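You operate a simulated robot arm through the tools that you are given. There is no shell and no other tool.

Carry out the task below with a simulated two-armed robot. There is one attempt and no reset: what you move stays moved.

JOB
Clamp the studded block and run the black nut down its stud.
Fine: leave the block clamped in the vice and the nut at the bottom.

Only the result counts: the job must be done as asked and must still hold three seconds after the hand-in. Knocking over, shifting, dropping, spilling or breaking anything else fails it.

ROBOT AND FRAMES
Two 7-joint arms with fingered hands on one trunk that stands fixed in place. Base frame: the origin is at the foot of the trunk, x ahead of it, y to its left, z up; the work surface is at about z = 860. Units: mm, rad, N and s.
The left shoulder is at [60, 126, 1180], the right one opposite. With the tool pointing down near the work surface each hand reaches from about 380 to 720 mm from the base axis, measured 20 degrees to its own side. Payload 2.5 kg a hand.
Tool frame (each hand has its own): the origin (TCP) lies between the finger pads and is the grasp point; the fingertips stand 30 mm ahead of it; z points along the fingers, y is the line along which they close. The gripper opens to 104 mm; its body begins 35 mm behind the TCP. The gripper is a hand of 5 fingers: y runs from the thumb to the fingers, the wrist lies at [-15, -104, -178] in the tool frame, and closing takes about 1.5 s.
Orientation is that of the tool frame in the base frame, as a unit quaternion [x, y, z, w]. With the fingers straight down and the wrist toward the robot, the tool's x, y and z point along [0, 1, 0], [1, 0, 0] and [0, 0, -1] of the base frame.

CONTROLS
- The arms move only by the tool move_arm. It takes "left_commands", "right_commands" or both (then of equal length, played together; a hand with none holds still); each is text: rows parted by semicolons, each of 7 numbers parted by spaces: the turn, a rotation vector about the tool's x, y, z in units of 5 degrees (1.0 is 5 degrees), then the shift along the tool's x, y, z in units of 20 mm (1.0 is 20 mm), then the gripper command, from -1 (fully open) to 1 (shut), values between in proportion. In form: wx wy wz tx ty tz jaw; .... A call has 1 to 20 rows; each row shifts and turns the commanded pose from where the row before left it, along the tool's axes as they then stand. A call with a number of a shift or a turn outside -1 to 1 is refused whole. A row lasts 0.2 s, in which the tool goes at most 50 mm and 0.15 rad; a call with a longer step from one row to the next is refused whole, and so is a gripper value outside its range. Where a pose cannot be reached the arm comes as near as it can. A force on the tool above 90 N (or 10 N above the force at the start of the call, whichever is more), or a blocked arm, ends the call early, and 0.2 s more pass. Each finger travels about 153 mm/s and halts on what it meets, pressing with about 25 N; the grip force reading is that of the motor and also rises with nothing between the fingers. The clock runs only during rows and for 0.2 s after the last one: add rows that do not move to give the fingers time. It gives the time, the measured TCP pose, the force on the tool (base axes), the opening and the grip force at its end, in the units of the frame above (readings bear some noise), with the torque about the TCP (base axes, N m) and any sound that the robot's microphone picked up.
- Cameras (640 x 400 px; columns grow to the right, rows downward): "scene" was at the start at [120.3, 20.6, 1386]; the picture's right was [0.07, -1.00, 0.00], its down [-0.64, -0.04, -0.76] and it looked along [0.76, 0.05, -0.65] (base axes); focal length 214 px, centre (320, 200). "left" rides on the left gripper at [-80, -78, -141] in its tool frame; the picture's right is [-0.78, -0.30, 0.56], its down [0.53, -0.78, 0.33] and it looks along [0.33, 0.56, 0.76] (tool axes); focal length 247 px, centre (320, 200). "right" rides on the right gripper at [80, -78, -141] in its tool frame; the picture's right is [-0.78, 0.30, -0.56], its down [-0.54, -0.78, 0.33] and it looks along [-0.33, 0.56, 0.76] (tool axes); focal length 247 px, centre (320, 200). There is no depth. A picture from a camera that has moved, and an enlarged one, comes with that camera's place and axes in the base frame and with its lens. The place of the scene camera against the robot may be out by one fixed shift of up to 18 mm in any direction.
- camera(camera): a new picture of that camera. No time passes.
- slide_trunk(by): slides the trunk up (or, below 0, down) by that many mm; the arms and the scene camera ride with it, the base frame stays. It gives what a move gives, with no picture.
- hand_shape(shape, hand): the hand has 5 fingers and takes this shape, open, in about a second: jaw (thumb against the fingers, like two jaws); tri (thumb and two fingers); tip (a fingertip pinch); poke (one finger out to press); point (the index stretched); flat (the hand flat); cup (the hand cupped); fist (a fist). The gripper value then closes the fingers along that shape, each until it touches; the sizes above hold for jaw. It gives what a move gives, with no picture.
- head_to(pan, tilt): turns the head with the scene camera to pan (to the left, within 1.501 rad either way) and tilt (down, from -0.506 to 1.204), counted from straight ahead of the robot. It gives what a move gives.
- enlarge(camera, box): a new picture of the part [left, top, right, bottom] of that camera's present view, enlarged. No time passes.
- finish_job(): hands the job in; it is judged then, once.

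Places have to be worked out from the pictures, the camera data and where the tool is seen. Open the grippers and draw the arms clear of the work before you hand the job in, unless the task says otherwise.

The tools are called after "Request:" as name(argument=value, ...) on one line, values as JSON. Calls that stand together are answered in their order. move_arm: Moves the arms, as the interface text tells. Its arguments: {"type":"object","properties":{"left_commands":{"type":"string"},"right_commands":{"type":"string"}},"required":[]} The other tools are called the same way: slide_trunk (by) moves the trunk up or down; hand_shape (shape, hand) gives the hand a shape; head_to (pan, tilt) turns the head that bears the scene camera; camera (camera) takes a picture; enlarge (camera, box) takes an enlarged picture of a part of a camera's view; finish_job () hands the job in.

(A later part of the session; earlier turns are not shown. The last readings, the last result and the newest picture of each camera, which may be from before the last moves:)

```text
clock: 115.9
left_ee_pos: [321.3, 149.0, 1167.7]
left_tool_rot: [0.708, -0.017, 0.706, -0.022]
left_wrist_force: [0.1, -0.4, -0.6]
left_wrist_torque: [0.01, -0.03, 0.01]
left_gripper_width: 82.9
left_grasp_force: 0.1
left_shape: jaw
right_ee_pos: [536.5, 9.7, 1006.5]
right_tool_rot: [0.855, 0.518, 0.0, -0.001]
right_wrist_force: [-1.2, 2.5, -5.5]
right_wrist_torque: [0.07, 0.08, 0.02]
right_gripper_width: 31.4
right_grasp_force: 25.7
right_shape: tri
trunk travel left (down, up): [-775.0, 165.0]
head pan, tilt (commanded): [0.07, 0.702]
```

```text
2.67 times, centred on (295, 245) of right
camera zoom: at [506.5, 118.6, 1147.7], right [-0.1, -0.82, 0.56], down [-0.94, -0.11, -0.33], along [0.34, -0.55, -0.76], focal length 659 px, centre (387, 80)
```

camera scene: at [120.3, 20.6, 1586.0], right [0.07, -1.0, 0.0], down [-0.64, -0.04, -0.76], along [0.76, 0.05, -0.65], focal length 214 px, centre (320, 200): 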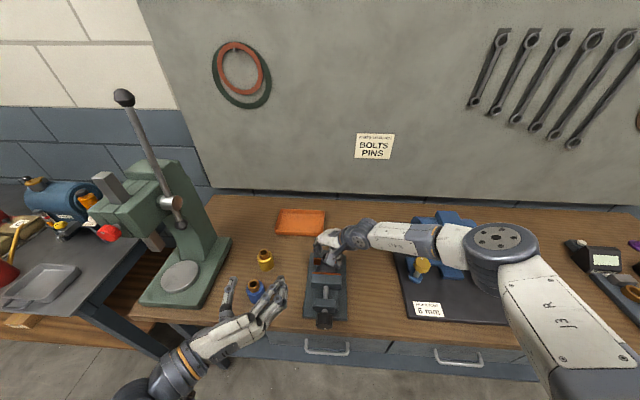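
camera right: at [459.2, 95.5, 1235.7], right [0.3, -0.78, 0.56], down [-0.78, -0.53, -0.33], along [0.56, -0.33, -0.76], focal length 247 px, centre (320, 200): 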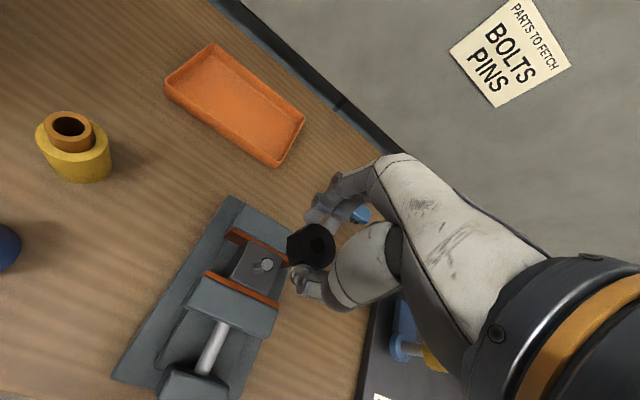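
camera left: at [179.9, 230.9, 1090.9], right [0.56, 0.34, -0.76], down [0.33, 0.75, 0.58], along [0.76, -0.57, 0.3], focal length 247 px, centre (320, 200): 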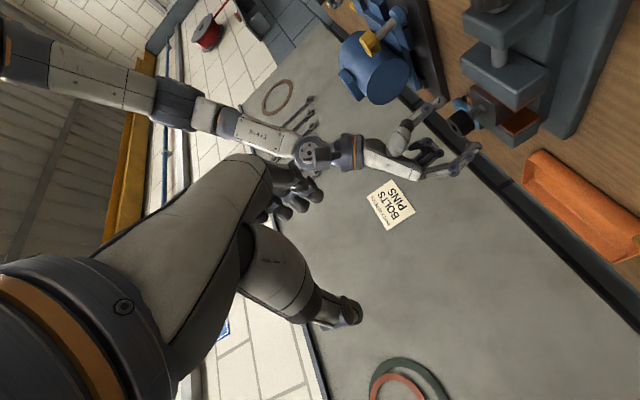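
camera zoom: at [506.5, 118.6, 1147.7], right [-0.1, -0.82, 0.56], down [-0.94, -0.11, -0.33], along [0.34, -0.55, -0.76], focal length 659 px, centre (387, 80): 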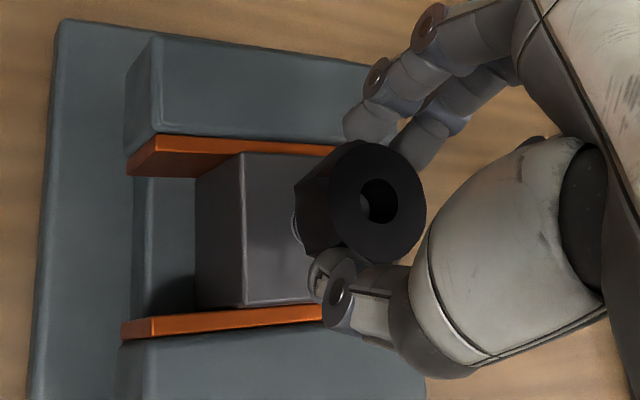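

The nut pulls the hand down (-5.5 N) with little side force, so the thread has caught. I finish the stroke by 20° and open, then raise the hand to inspect how far the nut has gone.

Request:
move_arm(right_commands="0 0 1 0.0026 0.0092 0 1; 0 0 1 0.0026 0.0092 0 1; 0 0 1 0.0026 0.0092 0 1; 0 0 1 0.0026 0.0092 0 1; 0 0 0 0 0 0 0.5; 0 0 0 0 0 0 0; 0 0 0 0 0 0 -0.3; 0 0 -1 0 0 -1 -0.5; 0 0 -1 0 0 -1 -0.5; 0 0 -1 0 0 -1 -0.5; 0 0 -1 0 0 -1 -0.5; 0 0 -1 0 0 0 -0.5; 0 0 -1 0 0 0 -0.5; 0 0 -1 0 0 0 -0.5; 0 0 -1 0 0 0 -0.5; 0 0 -1 0 0 0 -0.5; 0 0 -0.5 0 0 0 -0.5")

Request:
enlarge(camera="left", box=[450, 85, 520, 145])

Request:
enlarge(camera="right", box=[220, 200, 330, 310])

Request:
enlarge(camera="scene", box=[310, 240, 350, 285])

```text
clock: 119.5
left_ee_pos: [320.4, 150.0, 1166.9]
left_tool_rot: [0.707, -0.018, 0.706, -0.023]
left_wrist_force: [0.1, 0.3, 0.9]
left_wrist_torque: [0.01, -0.06, -0.03]
left_gripper_width: 82.9
left_grasp_force: 0.1
left_shape: jaw
right_ee_pos: [538.6, 9.2, 1086.8]
right_tool_rot: [0.706, 0.708, 0.0, 0.001]
right_wrist_force: [-0.2, 0.0, 0.7]
right_wrist_torque: [0.02, 0.0, 0.0]
right_gripper_width: 77.6
right_grasp_force: 0.1
right_shape: tri
trunk travel left (down, up): [-775.0, 165.0]
head pan, tilt (commanded): [0.07, 0.702]
```

```text
6.67 times, centred on (485, 115) of left
camera zoom: at [179.9, 230.9, 1090.9], right [0.56, 0.34, -0.76], down [0.33, 0.75, 0.58], along [0.76, -0.57, 0.3], focal length 1646 px, centre (-780, 767)
```

zoom: 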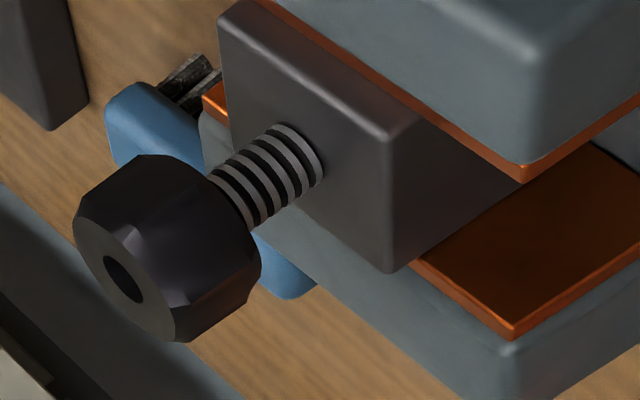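

```text
3.64 times, centred on (275, 255) of right
camera zoom: at [461.3, 91.7, 1228.4], right [0.3, -0.78, 0.56], down [-0.78, -0.54, -0.33], along [0.56, -0.33, -0.76], focal length 898 px, centre (484, 0)
```

zoom: 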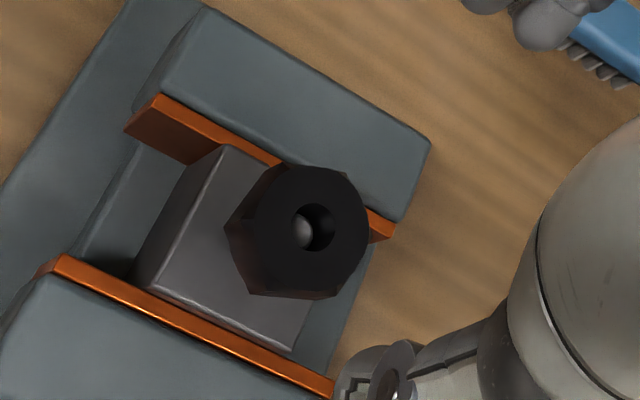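

```text
8.89 times, centred on (330, 262) of scene
camera zoom: at [120.3, 20.5, 1586.0], right [0.07, -1.0, 0.0], down [-0.64, -0.04, -0.76], along [0.76, 0.05, -0.65], focal length 1906 px, centre (231, -356)
```

zoom: 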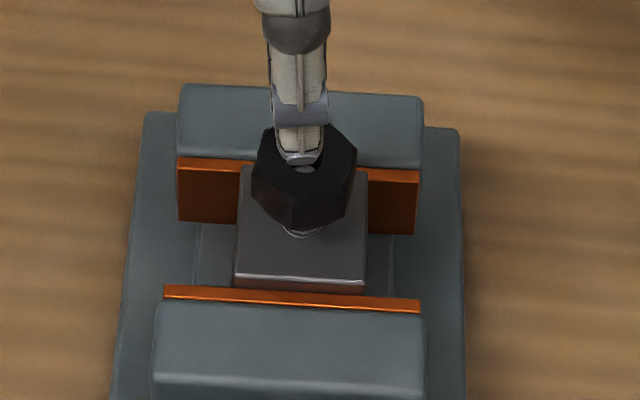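

The nut has gone down about 2 mm with 95° (≈7–8 mm per turn) and about 21 mm remain. I return to it at -47°, grip lower by 2 mm and start the next stroke.

Request:
move_arm(right_commands="0 0 -1 0 0 0.82 -0.4; 0 0 -1 0 0 0.82 -0.4; 0 0 -1 0 0 0.82 -0.4; 0 0 -1 0 0 0.82 -0.4; 0 0 -1 0 0 0.82 -0.4; 0 0 -1 0 0 0 -0.3; 0 0 -1 0 0 0 -0.3; 0 0 -1 0 0 0 -0.3; 0 0 -1 0 0 0 -0.3; 0 0 -0.4 0 0 0 -0.3; 0 0 0 0 0 0 0.2; 0 0 0 0 0 0 0.7; 0 0 0 0 0 0 1; 0 0 0 0 0 0 1; 0 0 1 0 0 0.006 1; 0 0 1 0 0 0.006 1; 0 0 1 0 0 0.006 1; 0 0 1 0 0 0.006 1; 0 0 1 0 0 0.006 1; 0 0 1 0 0 0.006 1")

Request:
enlarge(camera="left", box=[450, 85, 520, 145])

Request:
enlarge(camera="right", box=[220, 170, 370, 320])

```text
clock: 123.7
left_ee_pos: [320.0, 148.7, 1167.0]
left_tool_rot: [0.706, -0.019, 0.707, -0.023]
left_wrist_force: [-0.2, -0.4, 0.4]
left_wrist_torque: [0.02, -0.02, -0.01]
left_gripper_width: 83.0
left_grasp_force: 0.0
left_shape: jaw
right_ee_pos: [537.9, 8.4, 1003.8]
right_tool_rot: [0.596, 0.803, 0.0, 0.0]
right_wrist_force: [-3.2, -0.5, -2.0]
right_wrist_torque: [-0.03, 0.08, 0.05]
right_gripper_width: 31.2
right_grasp_force: 24.7
right_shape: tri
trunk travel left (down, up): [-775.0, 165.0]
head pan, tilt (commanded): [0.07, 0.702]
```

```text
6.67 times, centred on (485, 115) of left
camera zoom: at [179.9, 231.0, 1090.8], right [0.56, 0.34, -0.76], down [0.33, 0.75, 0.58], along [0.76, -0.57, 0.3], focal length 1646 px, centre (-780, 767)
```

zoom: 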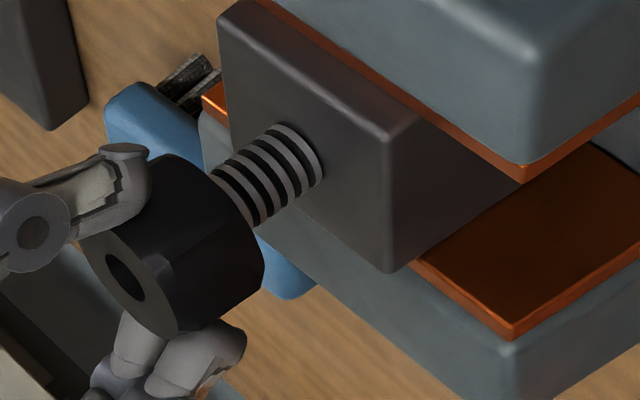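

```text
2.67 times, centred on (295, 245) of right
camera zoom: at [441.4, 65.1, 1145.6], right [0.51, -0.66, 0.56], down [-0.59, -0.74, -0.33], along [0.63, -0.16, -0.76], focal length 659 px, centre (387, 80)
```

zoom: 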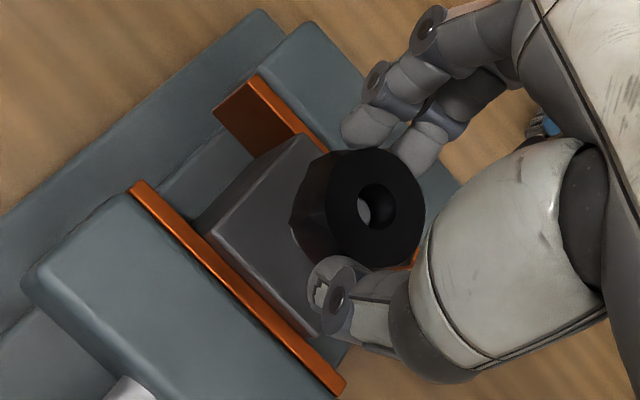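

The grip is good and side forces are small. I turn on 65°, open, and start swinging back.

Request:
move_arm(right_commands="0 0 1 0 0 0.006 1; 0 0 1 0 0 0.006 1; 0 0 1 0 0 0.006 1; 0 0 1 0 0 0.006 1; 0 0 1 0 0 0.006 1; 0 0 1 0 0 0.006 1; 0 0 1 0 0 0.006 1; 0 0 1 0 0 0.006 1; 0 0 1 0 0 0.006 1; 0 0 1 0 0 0.006 1; 0 0 1 0 0 0.006 1; 0 0 1 0 0 0.006 1; 0 0 1 0 0 0.006 1; 0 0 0 0 0 0 0.5; 0 0 0 0 0 0 0; 0 0 0 0 0 0 -0.3; 0 0 -1 0 0 0 -0.3; 0 0 -1 0 0 0 -0.3; 0 0 -1 0 0 0 -0.3; 0 0 -1 0 0 0 -0.3")

Request:
enlarge(camera="left", box=[450, 85, 520, 145])

```text
clock: 127.9
left_ee_pos: [320.1, 149.0, 1167.3]
left_tool_rot: [0.707, -0.018, 0.706, -0.022]
left_wrist_force: [0.0, -0.9, 0.8]
left_wrist_torque: [0.02, -0.02, 0.03]
left_gripper_width: 82.9
left_grasp_force: 0.1
left_shape: jaw
right_ee_pos: [538.5, 7.9, 1002.5]
right_tool_rot: [0.856, 0.517, 0.0, 0.0]
right_wrist_force: [-0.3, 0.2, -0.1]
right_wrist_torque: [0.0, 0.01, -0.04]
right_gripper_width: 67.4
right_grasp_force: 0.0
right_shape: tri
trunk travel left (down, up): [-775.0, 165.0]
head pan, tilt (commanded): [0.07, 0.702]
```

```text
6.67 times, centred on (485, 115) of left
camera zoom: at [179.9, 230.9, 1090.9], right [0.56, 0.34, -0.76], down [0.33, 0.75, 0.58], along [0.76, -0.57, 0.3], focal length 1646 px, centre (-780, 767)
```

zoom: 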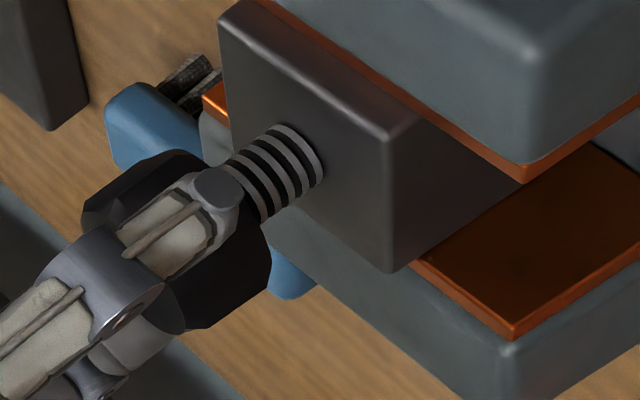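

Good progress. I swing back the remaining 75° and close again.

Request:
move_arm(right_commands="0 0 -1 0 0 0 -0.3; 0 0 -1 0 0 0 -0.3; 0 0 -1 0 0 0 -0.3; 0 0 -1 0 0 0 -0.3; 0 0 -1 0 0 0 -0.3; 0 0 -1 0 0 0 -0.3; 0 0 -1 0 0 0 -0.3; 0 0 -1 0 0 0 -0.3; 0 0 -1 0 0 0 -0.3; 0 0 -1 0 0 0 -0.3; 0 0 -1 0 0 0 -0.3; 0 0 -1 0 0 0 -0.3; 0 0 -1 0 0 0 -0.3; 0 0 -1 0 0 0 -0.3; 0 0 -1 0 0 0 -0.3; 0 0 0 0 0 0 0.2; 0 0 0 0 0 0 0.7; 0 0 0 0 0 0 1; 0 0 0 0 0 0 1")

Request:
enlarge(camera="left", box=[450, 85, 520, 145])

Request:
enlarge(camera="right", box=[220, 170, 370, 320])

```text
clock: 131.9
left_ee_pos: [319.5, 149.2, 1167.7]
left_tool_rot: [0.707, -0.018, 0.706, -0.022]
left_wrist_force: [0.5, 0.4, -0.2]
left_wrist_torque: [0.02, 0.0, 0.01]
left_gripper_width: 83.3
left_grasp_force: 0.0
left_shape: jaw
right_ee_pos: [537.8, 7.7, 1002.3]
right_tool_rot: [0.386, 0.922, -0.001, -0.001]
right_wrist_force: [-2.0, -2.2, 0.8]
right_wrist_torque: [-0.05, 0.06, 0.0]
right_gripper_width: 31.4
right_grasp_force: 25.1
right_shape: tri
trunk travel left (down, up): [-775.0, 165.0]
head pan, tilt (commanded): [0.07, 0.702]
```

```text
6.67 times, centred on (485, 115) of left
camera zoom: at [179.8, 230.8, 1090.9], right [0.56, 0.34, -0.76], down [0.33, 0.75, 0.58], along [0.76, -0.57, 0.3], focal length 1646 px, centre (-780, 767)
```

zoom: 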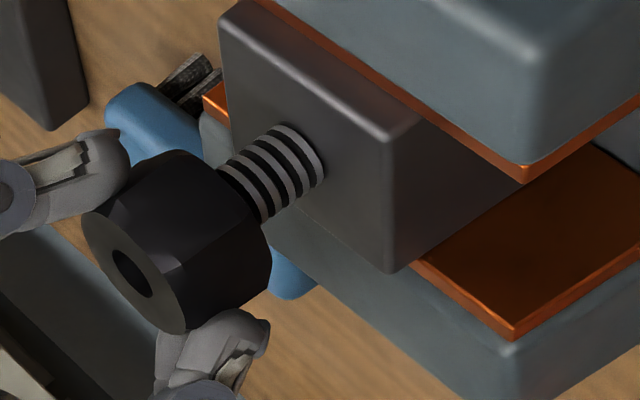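

```text
2.67 times, centred on (295, 245) of right
camera zoom: at [427.5, 13.8, 1144.1], right [0.76, -0.35, 0.56], down [-0.18, -0.93, -0.33], along [0.63, 0.15, -0.76], focal length 659 px, centre (387, 80)
```

zoom: 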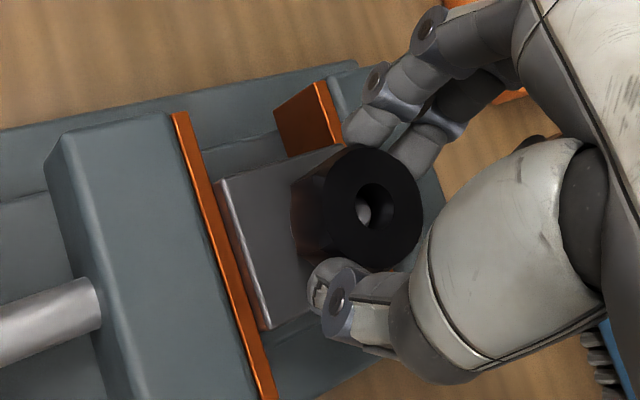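

The nut has descended another 2.3 mm; about 19 mm remain. I run the next stroke of 95°, then open.

Request:
move_arm(right_commands="0 0 1 0 0 0.006 1; 0 0 1 0 0 0.006 1; 0 0 1 0 0 0.006 1; 0 0 1 0 0 0.006 1; 0 0 1 0 0 0.006 1; 0 0 1 0 0 0.006 1; 0 0 1 0 0 0.006 1; 0 0 1 0 0 0.006 1; 0 0 1 0 0 0.006 1; 0 0 1 0 0 0.006 1; 0 0 1 0 0 0.006 1; 0 0 1 0 0 0.006 1; 0 0 1 0 0 0.006 1; 0 0 1 0 0 0.006 1; 0 0 1 0 0 0.006 1; 0 0 1 0 0 0.006 1; 0 0 1 0 0 0.006 1; 0 0 1 0 0 0.006 1; 0 0 1 0 0 0.006 1; 0 0 0 0 0 0 -0.2")

Request:
enlarge(camera="left", box=[450, 85, 520, 145])

```text
clock: 136.1
left_ee_pos: [320.0, 149.4, 1166.9]
left_tool_rot: [0.707, -0.019, 0.707, -0.022]
left_wrist_force: [-1.0, -0.2, 0.3]
left_wrist_torque: [-0.01, 0.0, -0.04]
left_gripper_width: 83.0
left_grasp_force: 0.1
left_shape: jaw
right_ee_pos: [538.0, 9.5, 1000.6]
right_tool_rot: [0.934, 0.358, 0.0, -0.001]
right_wrist_force: [-0.3, 0.4, 0.7]
right_wrist_torque: [-0.01, 0.01, -0.01]
right_gripper_width: 61.3
right_grasp_force: 0.1
right_shape: tri
trunk travel left (down, up): [-775.0, 165.0]
head pan, tilt (commanded): [0.07, 0.702]
```

```text
6.67 times, centred on (485, 115) of left
camera zoom: at [179.8, 231.1, 1090.9], right [0.56, 0.34, -0.76], down [0.33, 0.75, 0.58], along [0.76, -0.57, 0.3], focal length 1646 px, centre (-780, 767)
```

zoom: 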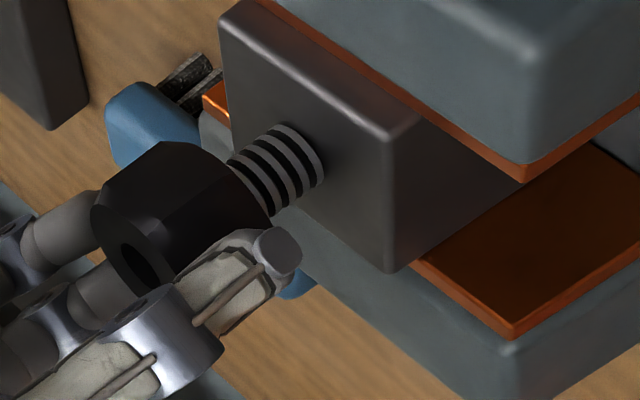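

The nut keeps descending smoothly. I swing back 95° with the hand open.

Request:
move_arm(right_commands="0 0 -1 0 0 0 -0.3; 0 0 -1 0 0 0 -0.3; 0 0 -1 0 0 0 -0.3; 0 0 -1 0 0 0 -0.3; 0 0 -1 0 0 0 -0.3; 0 0 -1 0 0 0 -0.3; 0 0 -1 0 0 0 -0.3; 0 0 -1 0 0 0 -0.3; 0 0 -1 0 0 0 -0.3; 0 0 -1 0 0 0 -0.3; 0 0 -1 0 0 0 -0.3; 0 0 -1 0 0 0 -0.3; 0 0 -1 0 0 0 -0.3; 0 0 -1 0 0 0 -0.3; 0 0 -1 0 0 0 -0.3; 0 0 -1 0 0 0 -0.3; 0 0 -1 0 0 0 -0.3; 0 0 -1 0 0 0 -0.3; 0 0 -1 0 0 0 -0.3; 0 0 0 0 0 0 0.3")

```text
clock: 140.3
left_ee_pos: [319.2, 149.3, 1166.8]
left_tool_rot: [0.707, -0.019, 0.707, -0.022]
left_wrist_force: [-0.6, 0.0, 0.3]
left_wrist_torque: [-0.01, 0.0, -0.03]
left_gripper_width: 83.1
left_grasp_force: 0.1
left_shape: jaw
right_ee_pos: [538.0, 9.0, 1000.7]
right_tool_rot: [0.387, 0.922, 0.0, 0.0]
right_wrist_force: [-0.8, -0.7, -0.1]
right_wrist_torque: [-0.03, 0.04, 0.01]
right_gripper_width: 37.3
right_grasp_force: 0.1
right_shape: tri
trunk travel left (down, up): [-775.0, 165.0]
head pan, tilt (commanded): [0.07, 0.702]
```

At -45° again without trouble. I close and make the next stroke (85°).

Request:
move_arm(right_commands="0 0 0 0 0 0 0.8; 0 0 0 0 0 0 1; 0 0 0 0 0 0 1; 0 0 1 0 0 0.006 1; 0 0 1 0 0 0.006 1; 0 0 1 0 0 0.006 1; 0 0 1 0 0 0.006 1; 0 0 1 0 0 0.006 1; 0 0 1 0 0 0.006 1; 0 0 1 0 0 0.006 1; 0 0 1 0 0 0.006 1; 0 0 1 0 0 0.006 1; 0 0 1 0 0 0.006 1; 0 0 1 0 0 0.006 1; 0 0 1 0 0 0.006 1; 0 0 1 0 0 0.006 1; 0 0 1 0 0 0.006 1; 0 0 1 0 0 0.006 1; 0 0 1 0 0 0.006 1; 0 0 1 0 0 0.006 1")

Request:
enlarge(camera="left", box=[450, 85, 520, 145])

Request:
enlarge(camera="right", box=[220, 170, 370, 320])

```text
clock: 144.5
left_ee_pos: [320.6, 148.7, 1167.0]
left_tool_rot: [0.707, -0.018, 0.707, -0.023]
left_wrist_force: [-0.6, -0.1, 0.3]
left_wrist_torque: [0.01, -0.01, -0.03]
left_gripper_width: 83.0
left_grasp_force: 0.0
left_shape: jaw
right_ee_pos: [538.7, 7.1, 998.1]
right_tool_rot: [0.899, 0.438, 0.0, 0.0]
right_wrist_force: [2.5, -1.6, -1.2]
right_wrist_torque: [-0.09, -0.04, 0.02]
right_gripper_width: 29.6
right_grasp_force: 25.3
right_shape: tri
trunk travel left (down, up): [-775.0, 165.0]
head pan, tilt (commanded): [0.07, 0.702]
```

```text
6.67 times, centred on (485, 115) of left
camera zoom: at [180.3, 230.8, 1090.8], right [0.55, 0.34, -0.76], down [0.33, 0.75, 0.58], along [0.76, -0.57, 0.3], focal length 1646 px, centre (-780, 767)
```

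zoom: 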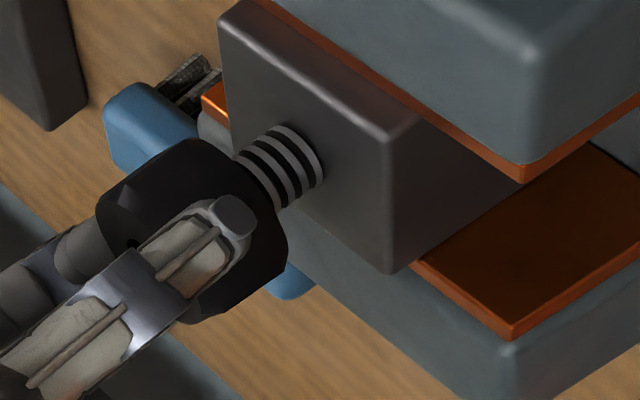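

```text
2.67 times, centred on (295, 245) of right
camera zoom: at [528.2, 122.5, 1140.5], right [-0.25, -0.79, 0.56], down [-0.94, 0.06, -0.33], along [0.23, -0.61, -0.76], focal length 659 px, centre (387, 80)
```

zoom: 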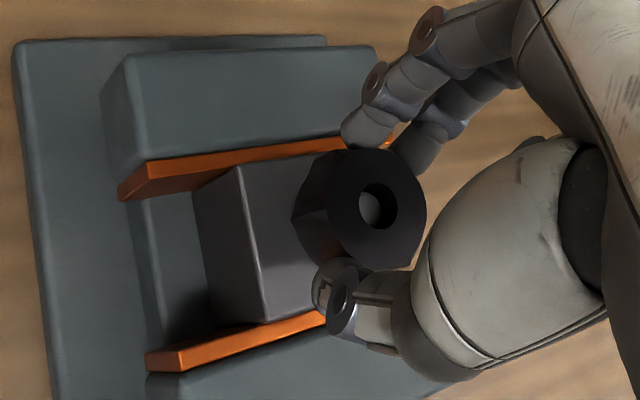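

Continuing: two more rows of turn, open, and swing back, lowering the hand an extra millimetre.

Request:
move_arm(right_commands="0 0 1 0 0 0.006 1; 0 0 1 0 0 0.006 1; 0 0 0 0 0 0 -0.2; 0 0 -1 0 0 0.01 -0.3; 0 0 -1 0 0 0.01 -0.3; 0 0 -1 0 0 0.01 -0.3; 0 0 -1 0 0 0.01 -0.3; 0 0 -1 0 0 0.01 -0.3; 0 0 -1 0 0 0 -0.3; 0 0 -1 0 0 0 -0.3; 0 0 -1 0 0 0 -0.3; 0 0 -1 0 0 0 -0.3; 0 0 -1 0 0 0 -0.3; 0 0 -1 0 0 0 -0.3; 0 0 -1 0 0 0 -0.3; 0 0 -1 0 0 0 -0.3; 0 0 -1 0 0 0 -0.3; 0 0 -1 0 0 0 -0.3; 0 0 -1 0 0 0 -0.3; 0 0 -1 0 0 0 -0.3")

Request:
enlarge(camera="left", box=[450, 85, 520, 145])

Request:
enlarge(camera="right", box=[220, 170, 370, 320])

```text
clock: 148.7
left_ee_pos: [319.6, 149.2, 1168.0]
left_tool_rot: [0.706, -0.018, 0.707, -0.022]
left_wrist_force: [-0.1, -0.3, 0.0]
left_wrist_torque: [0.03, -0.02, -0.01]
left_gripper_width: 83.1
left_grasp_force: 0.1
left_shape: jaw
right_ee_pos: [538.2, 9.8, 998.1]
right_tool_rot: [0.446, 0.895, 0.0, 0.0]
right_wrist_force: [0.5, 0.0, -0.2]
right_wrist_torque: [0.01, 0.0, 0.0]
right_gripper_width: 67.1
right_grasp_force: 0.0
right_shape: tri
trunk travel left (down, up): [-775.0, 165.0]
head pan, tilt (commanded): [0.07, 0.702]
```

```text
6.67 times, centred on (485, 115) of left
camera zoom: at [179.9, 231.0, 1090.9], right [0.56, 0.34, -0.76], down [0.33, 0.75, 0.58], along [0.76, -0.57, 0.3], focal length 1646 px, centre (-780, 767)
```

zoom: 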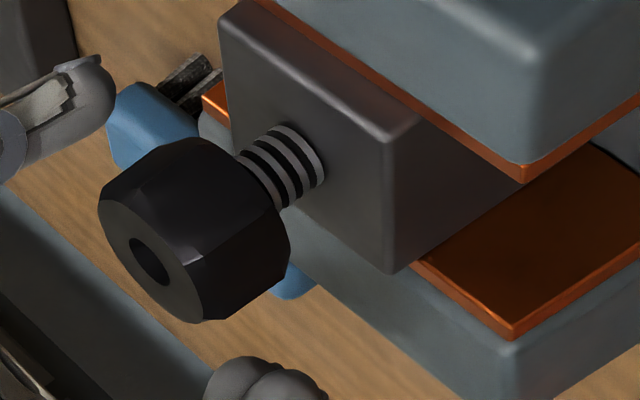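

```text
2.67 times, centred on (295, 245) of right
camera zoom: at [428.7, 28.6, 1140.0], right [0.7, -0.44, 0.56], down [-0.3, -0.89, -0.33], along [0.65, 0.07, -0.76], focal length 659 px, centre (387, 80)
```

zoom: 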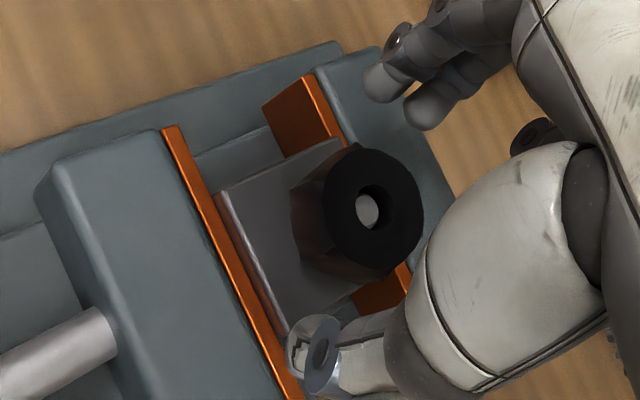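

About 15.5 mm remain. I finish the swing, recentre by a millimetre, close and turn.

Request:
move_arm(right_commands="0 0 -1 0.05 -0.03 0.075 -0.3; 0 0 -1 0 0 0 -0.3; 0 0 0 0 0 0 0.3; 0 0 0 0 0 0 0.8; 0 0 0 0 0 0 1; 0 0 1 0 0 0.006 1; 0 0 1 0 0 0.006 1; 0 0 1 0 0 0.006 1; 0 0 1 0 0 0.006 1; 0 0 1 0 0 0.006 1; 0 0 1 0 0 0.006 1; 0 0 1 0 0 0.006 1; 0 0 1 0 0 0.006 1; 0 0 1 0 0 0.006 1; 0 0 1 0 0 0.006 1; 0 0 1 0 0 0.006 1; 0 0 1 0 0 0.006 1; 0 0 1 0 0 0.006 1; 0 0 1 0 0 0.006 1; 0 0 1 0 0 0.006 1")

```text
clock: 152.9
left_ee_pos: [321.3, 149.0, 1167.0]
left_tool_rot: [0.707, -0.018, 0.707, -0.022]
left_wrist_force: [0.4, 0.1, -0.7]
left_wrist_torque: [0.01, 0.02, 0.02]
left_gripper_width: 82.6
left_grasp_force: 0.1
left_shape: jaw
right_ee_pos: [537.9, 9.6, 996.3]
right_tool_rot: [0.857, 0.515, 0.001, 0.001]
right_wrist_force: [7.7, 0.8, 2.2]
right_wrist_torque: [0.02, -0.26, 0.02]
right_gripper_width: 31.7
right_grasp_force: 24.9
right_shape: tri
trunk travel left (down, up): [-775.0, 165.0]
head pan, tilt (commanded): [0.07, 0.702]
```

Slight side force (7.7 N in x) but the nut turns. I finish the stroke, open and swing back.

Request:
move_arm(right_commands="0 0 1 0 0 0.006 1; 0 0 1 0 0 0.006 1; 0 0 1 0 0 0.006 1; 0 0 1 0 0 0.006 1; 0 0 0 0 0 0 -0.2; 0 0 -1 0 0 0 -0.3; 0 0 -1 0 0 0 -0.3; 0 0 -1 0 0 0 -0.3; 0 0 -1 0 0 0 -0.3; 0 0 -1 0 0 0 -0.3; 0 0 -1 0 0 0 -0.3; 0 0 -1 0 0 0 -0.3; 0 0 -1 0 0 0 -0.3; 0 0 -1 0 0 0 -0.3; 0 0 -1 0 0 0 -0.3; 0 0 -1 0 0 0 -0.3; 0 0 -1 0 0 0 -0.3; 0 0 -1 0 0 0 -0.3; 0 0 -1 0 0 0 -0.3; 0 0 -1 0 0 0 -0.3")

Request:
enlarge(camera="left", box=[450, 85, 520, 145])

Request:
enlarge(camera="right", box=[220, 170, 370, 320])

```text
clock: 157.1
left_ee_pos: [319.6, 149.3, 1167.6]
left_tool_rot: [0.707, -0.019, 0.707, -0.022]
left_wrist_force: [-0.6, 1.1, 0.3]
left_wrist_torque: [0.02, -0.03, -0.01]
left_gripper_width: 83.1
left_grasp_force: 0.0
left_shape: jaw
right_ee_pos: [537.2, 8.9, 995.4]
right_tool_rot: [0.522, 0.853, 0.001, 0.0]
right_wrist_force: [-0.6, 0.6, -0.3]
right_wrist_torque: [0.03, 0.01, 0.04]
right_gripper_width: 67.1
right_grasp_force: 0.1
right_shape: tri
trunk travel left (down, up): [-775.0, 165.0]
head pan, tilt (commanded): [0.07, 0.702]
```

```text
6.67 times, centred on (485, 115) of left
camera zoom: at [179.9, 230.9, 1090.9], right [0.56, 0.34, -0.76], down [0.33, 0.75, 0.58], along [0.76, -0.57, 0.3], focal length 1646 px, centre (-780, 767)
```

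zoom: 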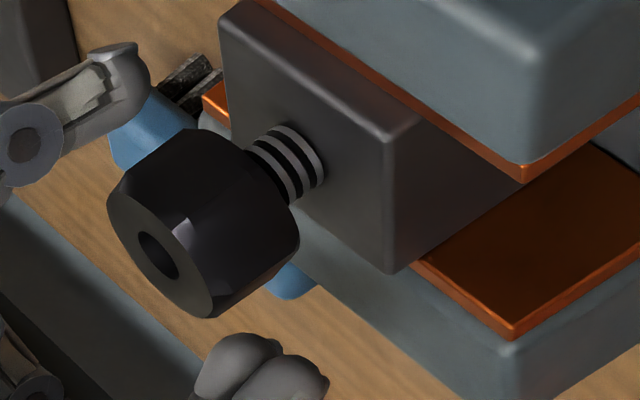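

```text
2.67 times, centred on (295, 245) of right
camera zoom: at [432.4, 47.8, 1136.2], right [0.62, -0.56, 0.56], down [-0.45, -0.83, -0.33], along [0.65, -0.04, -0.76], focal length 659 px, centre (387, 80)
```

zoom: 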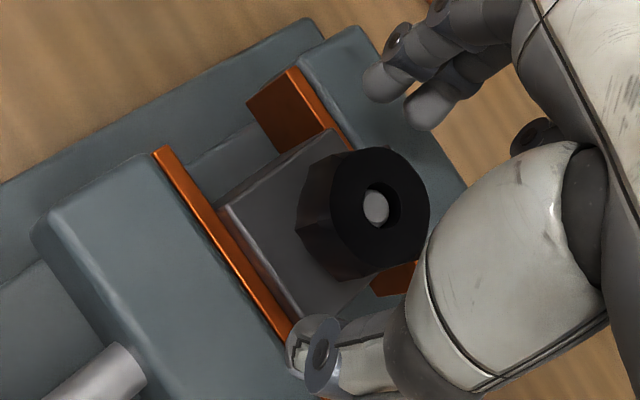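

About 13.4 mm remain, 2.15 mm per stroke. I continue the cycle.

Request:
move_arm(right_commands="0 0 -1 0 0 0 -0.3; 0 0 -1 0 0 0 -0.3; 0 0 -1 0 0 0 -0.3; 0 0 -1 0 0 0 -0.3; 0 0 0 0 0 0 0.3; 0 0 0 0 0 0 0.8; 0 0 0 0 0 0 1; 0 0 1 0 0 0.006 1; 0 0 1 0 0 0.006 1; 0 0 1 0 0 0.006 1; 0 0 1 0 0 0.006 1; 0 0 1 0 0 0.006 1; 0 0 1 0 0 0.006 1; 0 0 1 0 0 0.006 1; 0 0 1 0 0 0.006 1; 0 0 1 0 0 0.006 1; 0 0 1 0 0 0.006 1; 0 0 1 0 0 0.006 1; 0 0 1 0 0 0.006 1; 0 0 1 0 0 0.006 1")

```text
clock: 161.3
left_ee_pos: [321.3, 148.2, 1167.2]
left_tool_rot: [0.707, -0.018, 0.707, -0.022]
left_wrist_force: [-0.4, 0.1, 0.0]
left_wrist_torque: [-0.02, 0.02, 0.02]
left_gripper_width: 82.9
left_grasp_force: 0.1
left_shape: jaw
right_ee_pos: [536.9, 8.4, 993.5]
right_tool_rot: [0.81, 0.587, 0.0, 0.0]
right_wrist_force: [7.7, -0.7, 1.7]
right_wrist_torque: [0.0, -0.22, 0.03]
right_gripper_width: 32.1
right_grasp_force: 24.8
right_shape: tri
trunk travel left (down, up): [-775.0, 165.0]
head pan, tilt (commanded): [0.07, 0.702]
```

Continuing: six more turn rows, open, shift 1.2 mm toward +x to remove the side force, and swing back.

Request:
move_arm(right_commands="0 0 1 0 0 0.006 1; 0 0 1 0 0 0.006 1; 0 0 1 0 0 0.006 1; 0 0 1 0 0 0.006 1; 0 0 1 0 0 0.006 1; 0 0 1 0 0 0.006 1; 0 0 0 0 0 0 -0.2; 0 0 -1 0.04 0.044 0 -0.3; 0 0 -1 0 0 0 -0.3; 0 0 -1 0 0 0 -0.3; 0 0 -1 0 0 0 -0.3; 0 0 -1 0 0 0 -0.3; 0 0 -1 0 0 0 -0.3; 0 0 -1 0 0 0 -0.3; 0 0 -1 0 0 0 -0.3; 0 0 -1 0 0 0 -0.3; 0 0 -1 0 0 0 -0.3; 0 0 -1 0 0 0 -0.3; 0 0 -1 0 0 0 -0.3; 0 0 -1 0 0 0 -0.3")

Request:
enlarge(camera="left", box=[450, 85, 520, 145])

Request:
enlarge(camera="right", box=[220, 170, 370, 320])

```text
clock: 165.5
left_ee_pos: [320.4, 149.3, 1168.0]
left_tool_rot: [0.707, -0.019, 0.707, -0.022]
left_wrist_force: [0.4, -0.4, -0.6]
left_wrist_torque: [0.02, 0.0, 0.04]
left_gripper_width: 82.8
left_grasp_force: 0.1
left_shape: jaw
right_ee_pos: [538.1, 10.2, 992.1]
right_tool_rot: [0.593, 0.805, 0.0, 0.001]
right_wrist_force: [-0.8, 0.2, 0.3]
right_wrist_torque: [0.01, 0.04, 0.01]
right_gripper_width: 67.2
right_grasp_force: 0.0
right_shape: tri
trunk travel left (down, up): [-775.0, 165.0]
head pan, tilt (commanded): [0.07, 0.702]
```

```text
6.67 times, centred on (485, 115) of left
camera zoom: at [179.9, 230.9, 1090.9], right [0.56, 0.34, -0.76], down [0.33, 0.75, 0.58], along [0.76, -0.57, 0.3], focal length 1646 px, centre (-780, 767)
```

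zoom: 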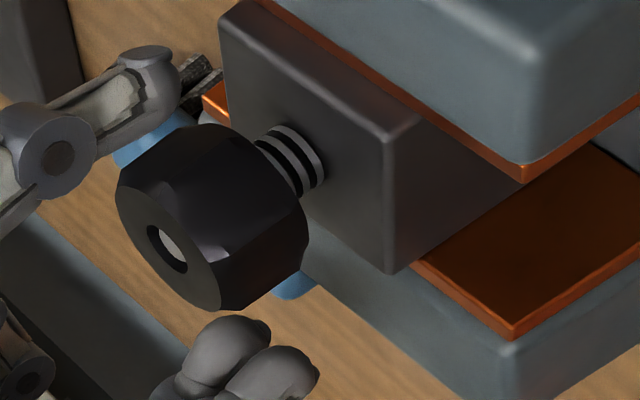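

```text
2.67 times, centred on (295, 245) of right
camera zoom: at [441.0, 66.0, 1134.3], right [0.51, -0.65, 0.56], down [-0.59, -0.74, -0.33], along [0.63, -0.16, -0.76], focal length 659 px, centre (387, 80)
```

zoom: 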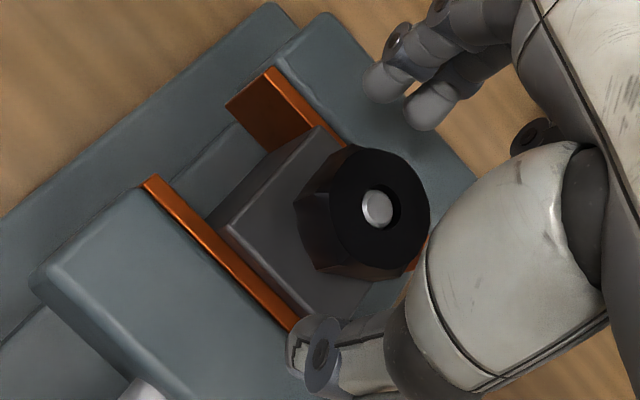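

About 11.3 mm left. I carry on with the same cycle.

Request:
move_arm(right_commands="0 0 -1 0 0 0 -0.3; 0 0 -1 0 0 0 -0.3; 0 0 -1 0 0 0 -0.3; 0 0 -1 0 0 0 -0.3; 0 0 -1 0 0 0 -0.3; 0 0 -1 0 0 0 -0.3; 0 0 0 0 0 0 0.3; 0 0 0 0 0 0 0.8; 0 0 0 0 0 0 1; 0 0 1 0 0 0.006 1; 0 0 1 0 0 0.006 1; 0 0 1 0 0 0.006 1; 0 0 1 0 0 0.006 1; 0 0 1 0 0 0.006 1; 0 0 1 0 0 0.006 1; 0 0 1 0 0 0.006 1; 0 0 1 0 0 0.006 1; 0 0 1 0 0 0.006 1; 0 0 1 0 0 0.006 1; 0 0 1 0 0 0.006 1")

```text
clock: 169.7
left_ee_pos: [320.4, 148.3, 1166.8]
left_tool_rot: [0.707, -0.018, 0.706, -0.023]
left_wrist_force: [0.0, 0.6, 0.2]
left_wrist_torque: [-0.01, 0.02, 0.02]
left_gripper_width: 82.9
left_grasp_force: 0.1
left_shape: jaw
right_ee_pos: [538.1, 8.1, 992.7]
right_tool_rot: [0.755, 0.656, 0.0, 0.0]
right_wrist_force: [-0.7, -2.0, -0.5]
right_wrist_torque: [-0.04, 0.02, 0.03]
right_gripper_width: 29.5
right_grasp_force: 25.0
right_shape: tri
trunk travel left (down, up): [-775.0, 165.0]
head pan, tilt (commanded): [0.07, 0.702]
```

Side forces are tiny now. I finish the stroke and swing back.

Request:
move_arm(right_commands="0 0 1 0 0 0.006 1; 0 0 1 0 0 0.006 1; 0 0 1 0 0 0.006 1; 0 0 1 0 0 0.006 1; 0 0 1 0 0 0.006 1; 0 0 1 0 0 0.006 1; 0 0 1 0 0 0.006 1; 0 0 1 0 0 0.006 1; 0 0 0 0 0 0 -0.2; 0 0 -1 0 0 0.01 -0.3; 0 0 -1 0 0 0.01 -0.3; 0 0 -1 0 0 0.01 -0.3; 0 0 -1 0 0 0.01 -0.3; 0 0 -1 0 0 0.01 -0.3; 0 0 -1 0 0 0 -0.3; 0 0 -1 0 0 0 -0.3; 0 0 -1 0 0 0 -0.3; 0 0 -1 0 0 0 -0.3; 0 0 -1 0 0 0 -0.3; 0 0 -1 0 0 0 -0.3")

Request:
enlarge(camera="left", box=[450, 85, 520, 145])

Request:
enlarge(camera="right", box=[220, 170, 370, 320])

```text
clock: 173.9
left_ee_pos: [320.4, 149.5, 1168.1]
left_tool_rot: [0.707, -0.019, 0.707, -0.022]
left_wrist_force: [-0.6, 0.1, -0.2]
left_wrist_torque: [-0.01, 0.03, -0.01]
left_gripper_width: 83.0
left_grasp_force: 0.0
left_shape: jaw
right_ee_pos: [538.5, 7.8, 990.3]
right_tool_rot: [0.662, 0.749, 0.0, 0.0]
right_wrist_force: [0.2, -0.5, 1.0]
right_wrist_torque: [0.0, 0.04, 0.01]
right_gripper_width: 67.5
right_grasp_force: 0.0
right_shape: tri
trunk travel left (down, up): [-775.0, 165.0]
head pan, tilt (commanded): [0.07, 0.702]
```

```text
6.67 times, centred on (485, 115) of left
camera zoom: at [179.9, 230.9, 1090.9], right [0.56, 0.34, -0.76], down [0.33, 0.75, 0.58], along [0.76, -0.57, 0.3], focal length 1646 px, centre (-780, 767)
```

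zoom: 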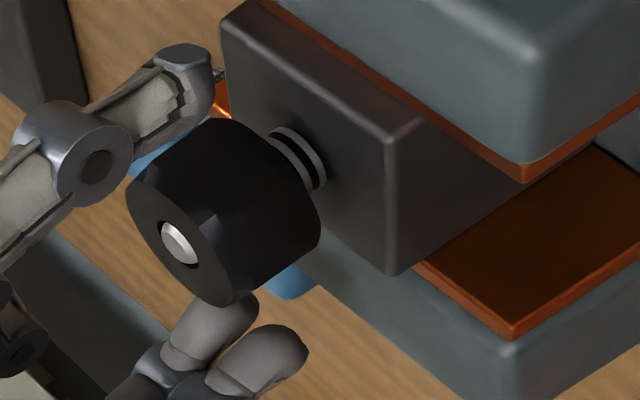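

```text
2.67 times, centred on (295, 245) of right
camera zoom: at [451.9, 81.3, 1131.2], right [0.39, -0.73, 0.56], down [-0.7, -0.63, -0.33], along [0.59, -0.26, -0.76], focal length 659 px, centre (387, 80)
```

zoom: 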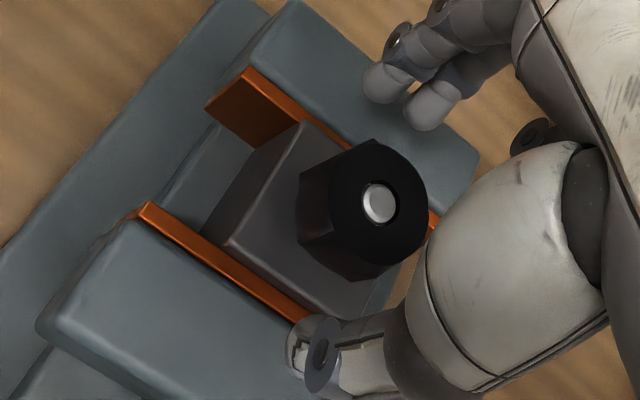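

Nine millimetres remain. The block looks possibly turned by a degree, so I zoom to check that it still sits square between the jaws.

Request:
enlarge(camera="right", box=[235, 205, 315, 295])

Request:
enlarge(camera="left", box=[470, 80, 550, 140])

Request:
enlarge(camera="scene", box=[310, 240, 350, 285])

```text
4.44 times, centred on (275, 250) of right
camera zoom: at [451.9, 81.3, 1131.2], right [0.39, -0.73, 0.56], down [-0.7, -0.63, -0.33], along [0.59, -0.26, -0.76], focal length 1098 px, centre (520, -22)
```

zoom: 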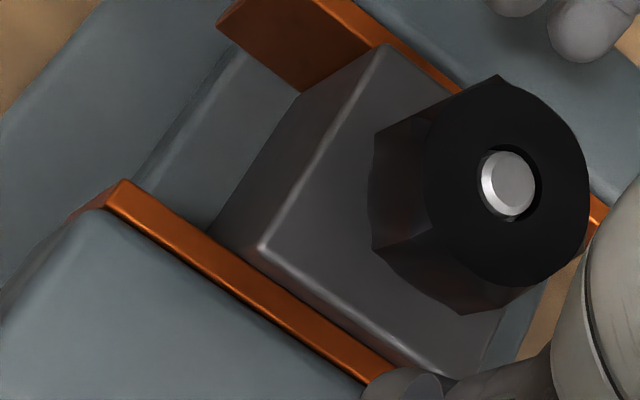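

```text
6.67 times, centred on (510, 110) of left
camera zoom: at [179.9, 230.9, 1090.9], right [0.56, 0.34, -0.76], down [0.33, 0.75, 0.58], along [0.76, -0.57, 0.3], focal length 1646 px, centre (-947, 800)
```

zoom: 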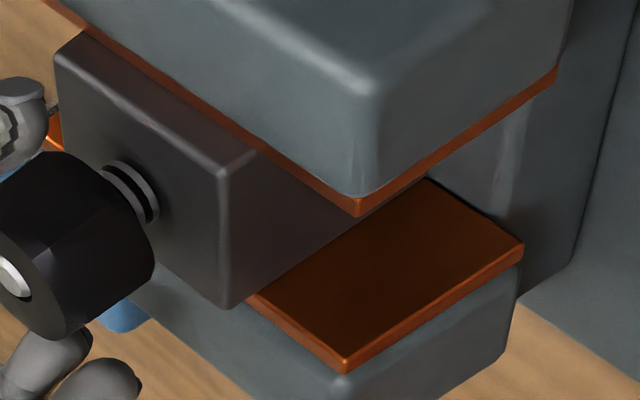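

```text
8.89 times, centred on (330, 262) of scene
camera zoom: at [120.3, 20.4, 1586.0], right [0.07, -1.0, 0.0], down [-0.64, -0.04, -0.76], along [0.76, 0.05, -0.65], focal length 1906 px, centre (231, -356)
```

zoom: 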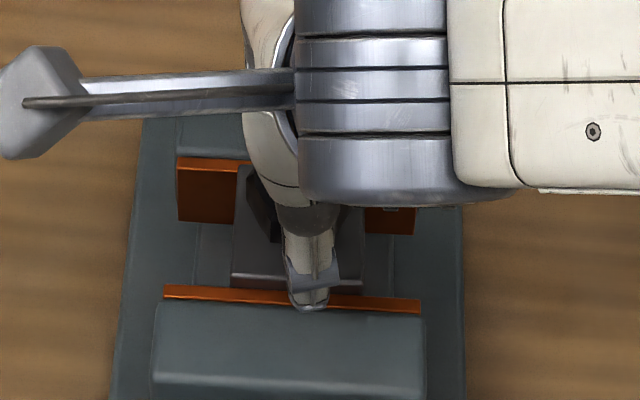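

The block's edge is still parallel to the jaw and flush, so it has not shifted. I continue, lowering a little less per stroke to keep the fingertips above the jaw tops.

Request:
move_arm(right_commands="0 0 -1 0 0 0 -0.3; 0 0 -1 0 0 0 -0.3; 0 0 -1 0 0 0 -0.3; 0 0 -1 0 0 0 -0.3; 0 0 -1 0 0 0 -0.3; 0 0 -1 0 0 0 -0.3; 0 0 -1 0 0 0 -0.3; 0 0 -1 0 0 0 -0.3; 0 0 0 0 0 0 0.3; 0 0 0 0 0 0 0.8; 0 0 0 0 0 0 1; 0 0 1 0 0 0.004 1; 0 0 1 0 0 0.004 1; 0 0 1 0 0 0.004 1; 0 0 1 0 0 0.004 1; 0 0 1 0 0 0.004 1; 0 0 1 0 0 0.004 1; 0 0 1 0 0 0.004 1; 0 0 1 0 0 0.004 1; 0 0 1 0 0 0.004 1")

```text
clock: 178.1
left_ee_pos: [319.8, 148.8, 1166.5]
left_tool_rot: [0.707, -0.018, 0.707, -0.022]
left_wrist_force: [-0.2, -0.5, -0.3]
left_wrist_torque: [-0.01, 0.0, -0.02]
left_gripper_width: 82.8
left_grasp_force: 0.0
left_shape: jaw
right_ee_pos: [539.0, 8.6, 989.6]
right_tool_rot: [0.696, 0.718, 0.001, 0.0]
right_wrist_force: [-1.4, -1.9, 0.4]
right_wrist_torque: [-0.03, 0.03, 0.01]
right_gripper_width: 29.5
right_grasp_force: 25.7
right_shape: tri
trunk travel left (down, up): [-775.0, 165.0]
head pan, tilt (commanded): [0.07, 0.702]
```

The stroke goes on without trouble. I finish it (10 rows), open, and start back.

Request:
move_arm(right_commands="0 0 1 0 0 0.004 1; 0 0 1 0 0 0.004 1; 0 0 1 0 0 0.004 1; 0 0 1 0 0 0.004 1; 0 0 1 0 0 0.004 1; 0 0 1 0 0 0.004 1; 0 0 1 0 0 0.004 1; 0 0 1 0 0 0.004 1; 0 0 1 0 0 0.004 1; 0 0 1 0 0 0.004 1; 0 0 0 0 0 0 -0.2; 0 0 -1 0 0 0 -0.25; 0 0 -1 0 0 0 -0.25; 0 0 -1 0 0 0 -0.25; 0 0 -1 0 0 0 -0.25; 0 0 -1 0 0 0 -0.25; 0 0 -1 0 0 0 -0.25; 0 0 -1 0 0 0 -0.25; 0 0 -1 0 0 0 -0.25; 0 0 -1 0 0 0 -0.25")

Request:
enlarge(camera="left", box=[450, 85, 520, 145])

Request:
enlarge(camera="right", box=[220, 170, 370, 320])

```text
clock: 182.3
left_ee_pos: [320.4, 148.2, 1166.2]
left_tool_rot: [0.707, -0.019, 0.706, -0.023]
left_wrist_force: [-0.1, -0.5, 1.1]
left_wrist_torque: [0.01, 0.04, -0.01]
left_gripper_width: 82.9
left_grasp_force: 0.0
left_shape: jaw
right_ee_pos: [538.7, 8.9, 986.5]
right_tool_rot: [0.725, 0.689, -0.001, 0.0]
right_wrist_force: [0.1, 0.1, 0.5]
right_wrist_torque: [-0.03, -0.01, -0.03]
right_gripper_width: 64.4
right_grasp_force: 0.0
right_shape: tri
trunk travel left (down, up): [-775.0, 165.0]
head pan, tilt (commanded): [0.07, 0.702]
```

```text
6.67 times, centred on (485, 115) of left
camera zoom: at [179.9, 230.8, 1090.9], right [0.56, 0.34, -0.76], down [0.33, 0.75, 0.58], along [0.76, -0.57, 0.3], focal length 1646 px, centre (-780, 767)
```

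zoom: 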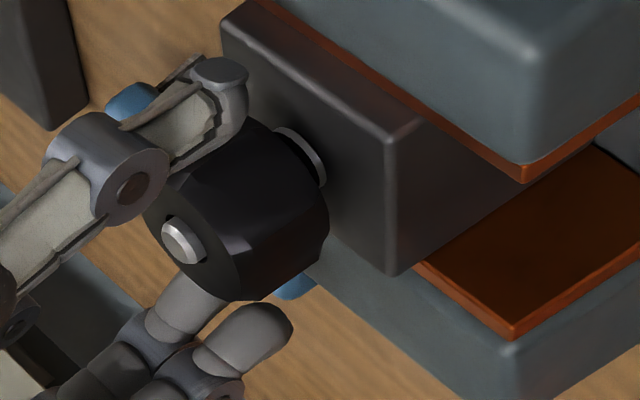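

```text
2.67 times, centred on (295, 245) of right
camera zoom: at [465.6, 95.2, 1129.1], right [0.26, -0.79, 0.56], down [-0.8, -0.49, -0.33], along [0.54, -0.36, -0.76], focal length 659 px, centre (387, 80)
```

zoom: 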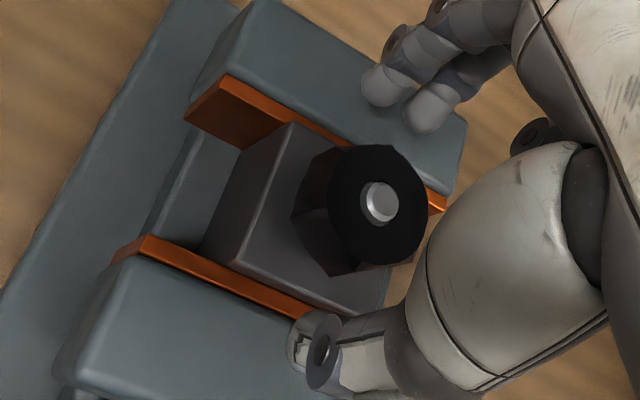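

About 7 mm remain. I swing back, grip again and turn, keeping the height constant this time.

Request:
move_arm(right_commands="0 0 -1 0 0 0 -0.25; 0 0 -1 0 0 0 -0.25; 0 0 -1 0 0 0 -0.25; 0 0 -1 0 0 0 -0.25; 0 0 -1 0 0 0 -0.25; 0 0 -1 0 0 0 -0.25; 0 0 -1 0 0 0 -0.25; 0 0 -1 0 0 0 -0.25; 0 0 -1 0 0 0 -0.25; 0 0 -1 0 0 0 -0.25; 0 0 0 0 0 0 0.3; 0 0 0 0 0 0 0.8; 0 0 0 0 0 0 1; 0 0 1 0 0 0.002 1; 0 0 1 0 0 0.002 1; 0 0 1 0 0 0.002 1; 0 0 1 0 0 0.002 1; 0 0 1 0 0 0.002 1; 0 0 1 0 0 0.002 1; 0 0 1 0 0 0.002 1")

```text
clock: 186.5
left_ee_pos: [320.8, 149.9, 1167.6]
left_tool_rot: [0.707, -0.018, 0.707, -0.023]
left_wrist_force: [0.0, 1.0, -0.8]
left_wrist_torque: [0.0, 0.0, 0.0]
left_gripper_width: 83.1
left_grasp_force: 0.0
left_shape: jaw
right_ee_pos: [538.8, 9.1, 987.4]
right_tool_rot: [0.631, 0.776, 0.0, -0.001]
right_wrist_force: [-2.8, -0.8, -0.9]
right_wrist_torque: [0.02, 0.02, -0.01]
right_gripper_width: 29.5
right_grasp_force: 24.7
right_shape: tri
trunk travel left (down, up): [-775.0, 165.0]
head pan, tilt (commanded): [0.07, 0.702]
```

Request:
move_arm(right_commands="0 0 1 0 0 0.002 1; 0 0 1 0 0 0.002 1; 0 0 1 0 0 0.002 1; 0 0 1 0 0 0.002 1; 0 0 1 0 0 0.002 1; 0 0 1 0 0 0.002 1; 0 0 1 0 0 0.002 1; 0 0 1 0 0 0.002 1; 0 0 1 0 0 0.002 1; 0 0 1 0 0 0.002 1; 0 0 1 0 0 0.002 1; 0 0 1 0 0 0.002 1; 0 0 0 0 0 0 -0.2; 0 0 -1 0 0 0 -0.25; 0 0 -1 0 0 0 -0.25; 0 0 -1 0 0 0 -0.25; 0 0 -1 0 0 0 -0.25; 0 0 -1 0 0 0 -0.25; 0 0 -1 0 0 0 -0.25; 0 0 -1 0 0 0 -0.25")

Request:
enlarge(camera="left", box=[450, 85, 520, 145])

Request:
enlarge(camera="right", box=[220, 170, 370, 320])

```text
clock: 190.7
left_ee_pos: [321.4, 148.5, 1167.5]
left_tool_rot: [0.707, -0.018, 0.706, -0.022]
left_wrist_force: [0.0, -0.6, 0.1]
left_wrist_torque: [0.01, -0.02, -0.02]
left_gripper_width: 82.9
left_grasp_force: 0.0
left_shape: jaw
right_ee_pos: [538.8, 9.4, 989.0]
right_tool_rot: [0.783, 0.622, 0.001, 0.0]
right_wrist_force: [-0.4, 0.8, 0.0]
right_wrist_torque: [0.0, -0.01, -0.01]
right_gripper_width: 64.6
right_grasp_force: 0.1
right_shape: tri
trunk travel left (down, up): [-775.0, 165.0]
head pan, tilt (commanded): [0.07, 0.702]
```

```text
6.67 times, centred on (485, 115) of left
camera zoom: at [179.9, 230.8, 1090.9], right [0.56, 0.34, -0.76], down [0.33, 0.75, 0.58], along [0.76, -0.57, 0.3], focal length 1646 px, centre (-780, 767)
```

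zoom: 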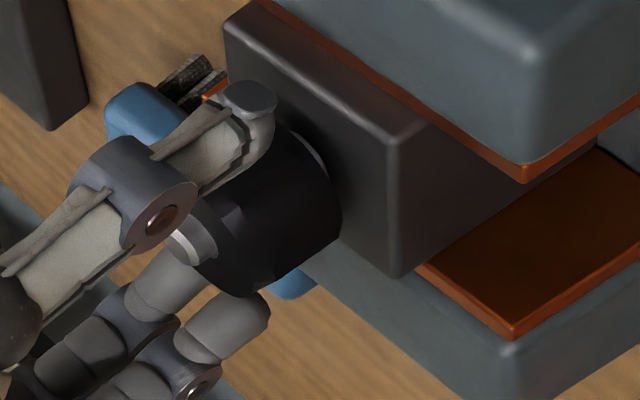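

```text
2.67 times, centred on (295, 245) of right
camera zoom: at [481.3, 107.1, 1129.4], right [0.11, -0.82, 0.56], down [-0.88, -0.35, -0.33], along [0.47, -0.45, -0.76], focal length 659 px, centre (387, 80)
```

zoom: 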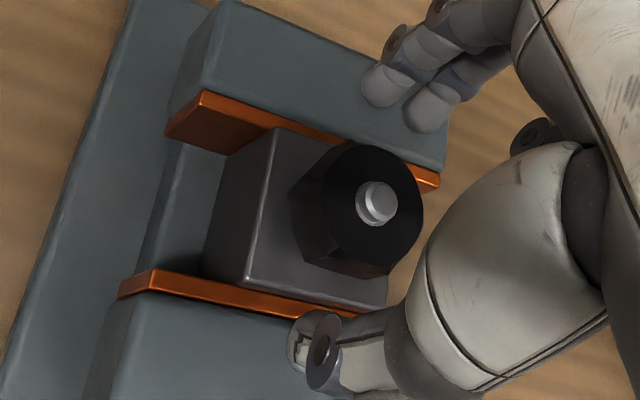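

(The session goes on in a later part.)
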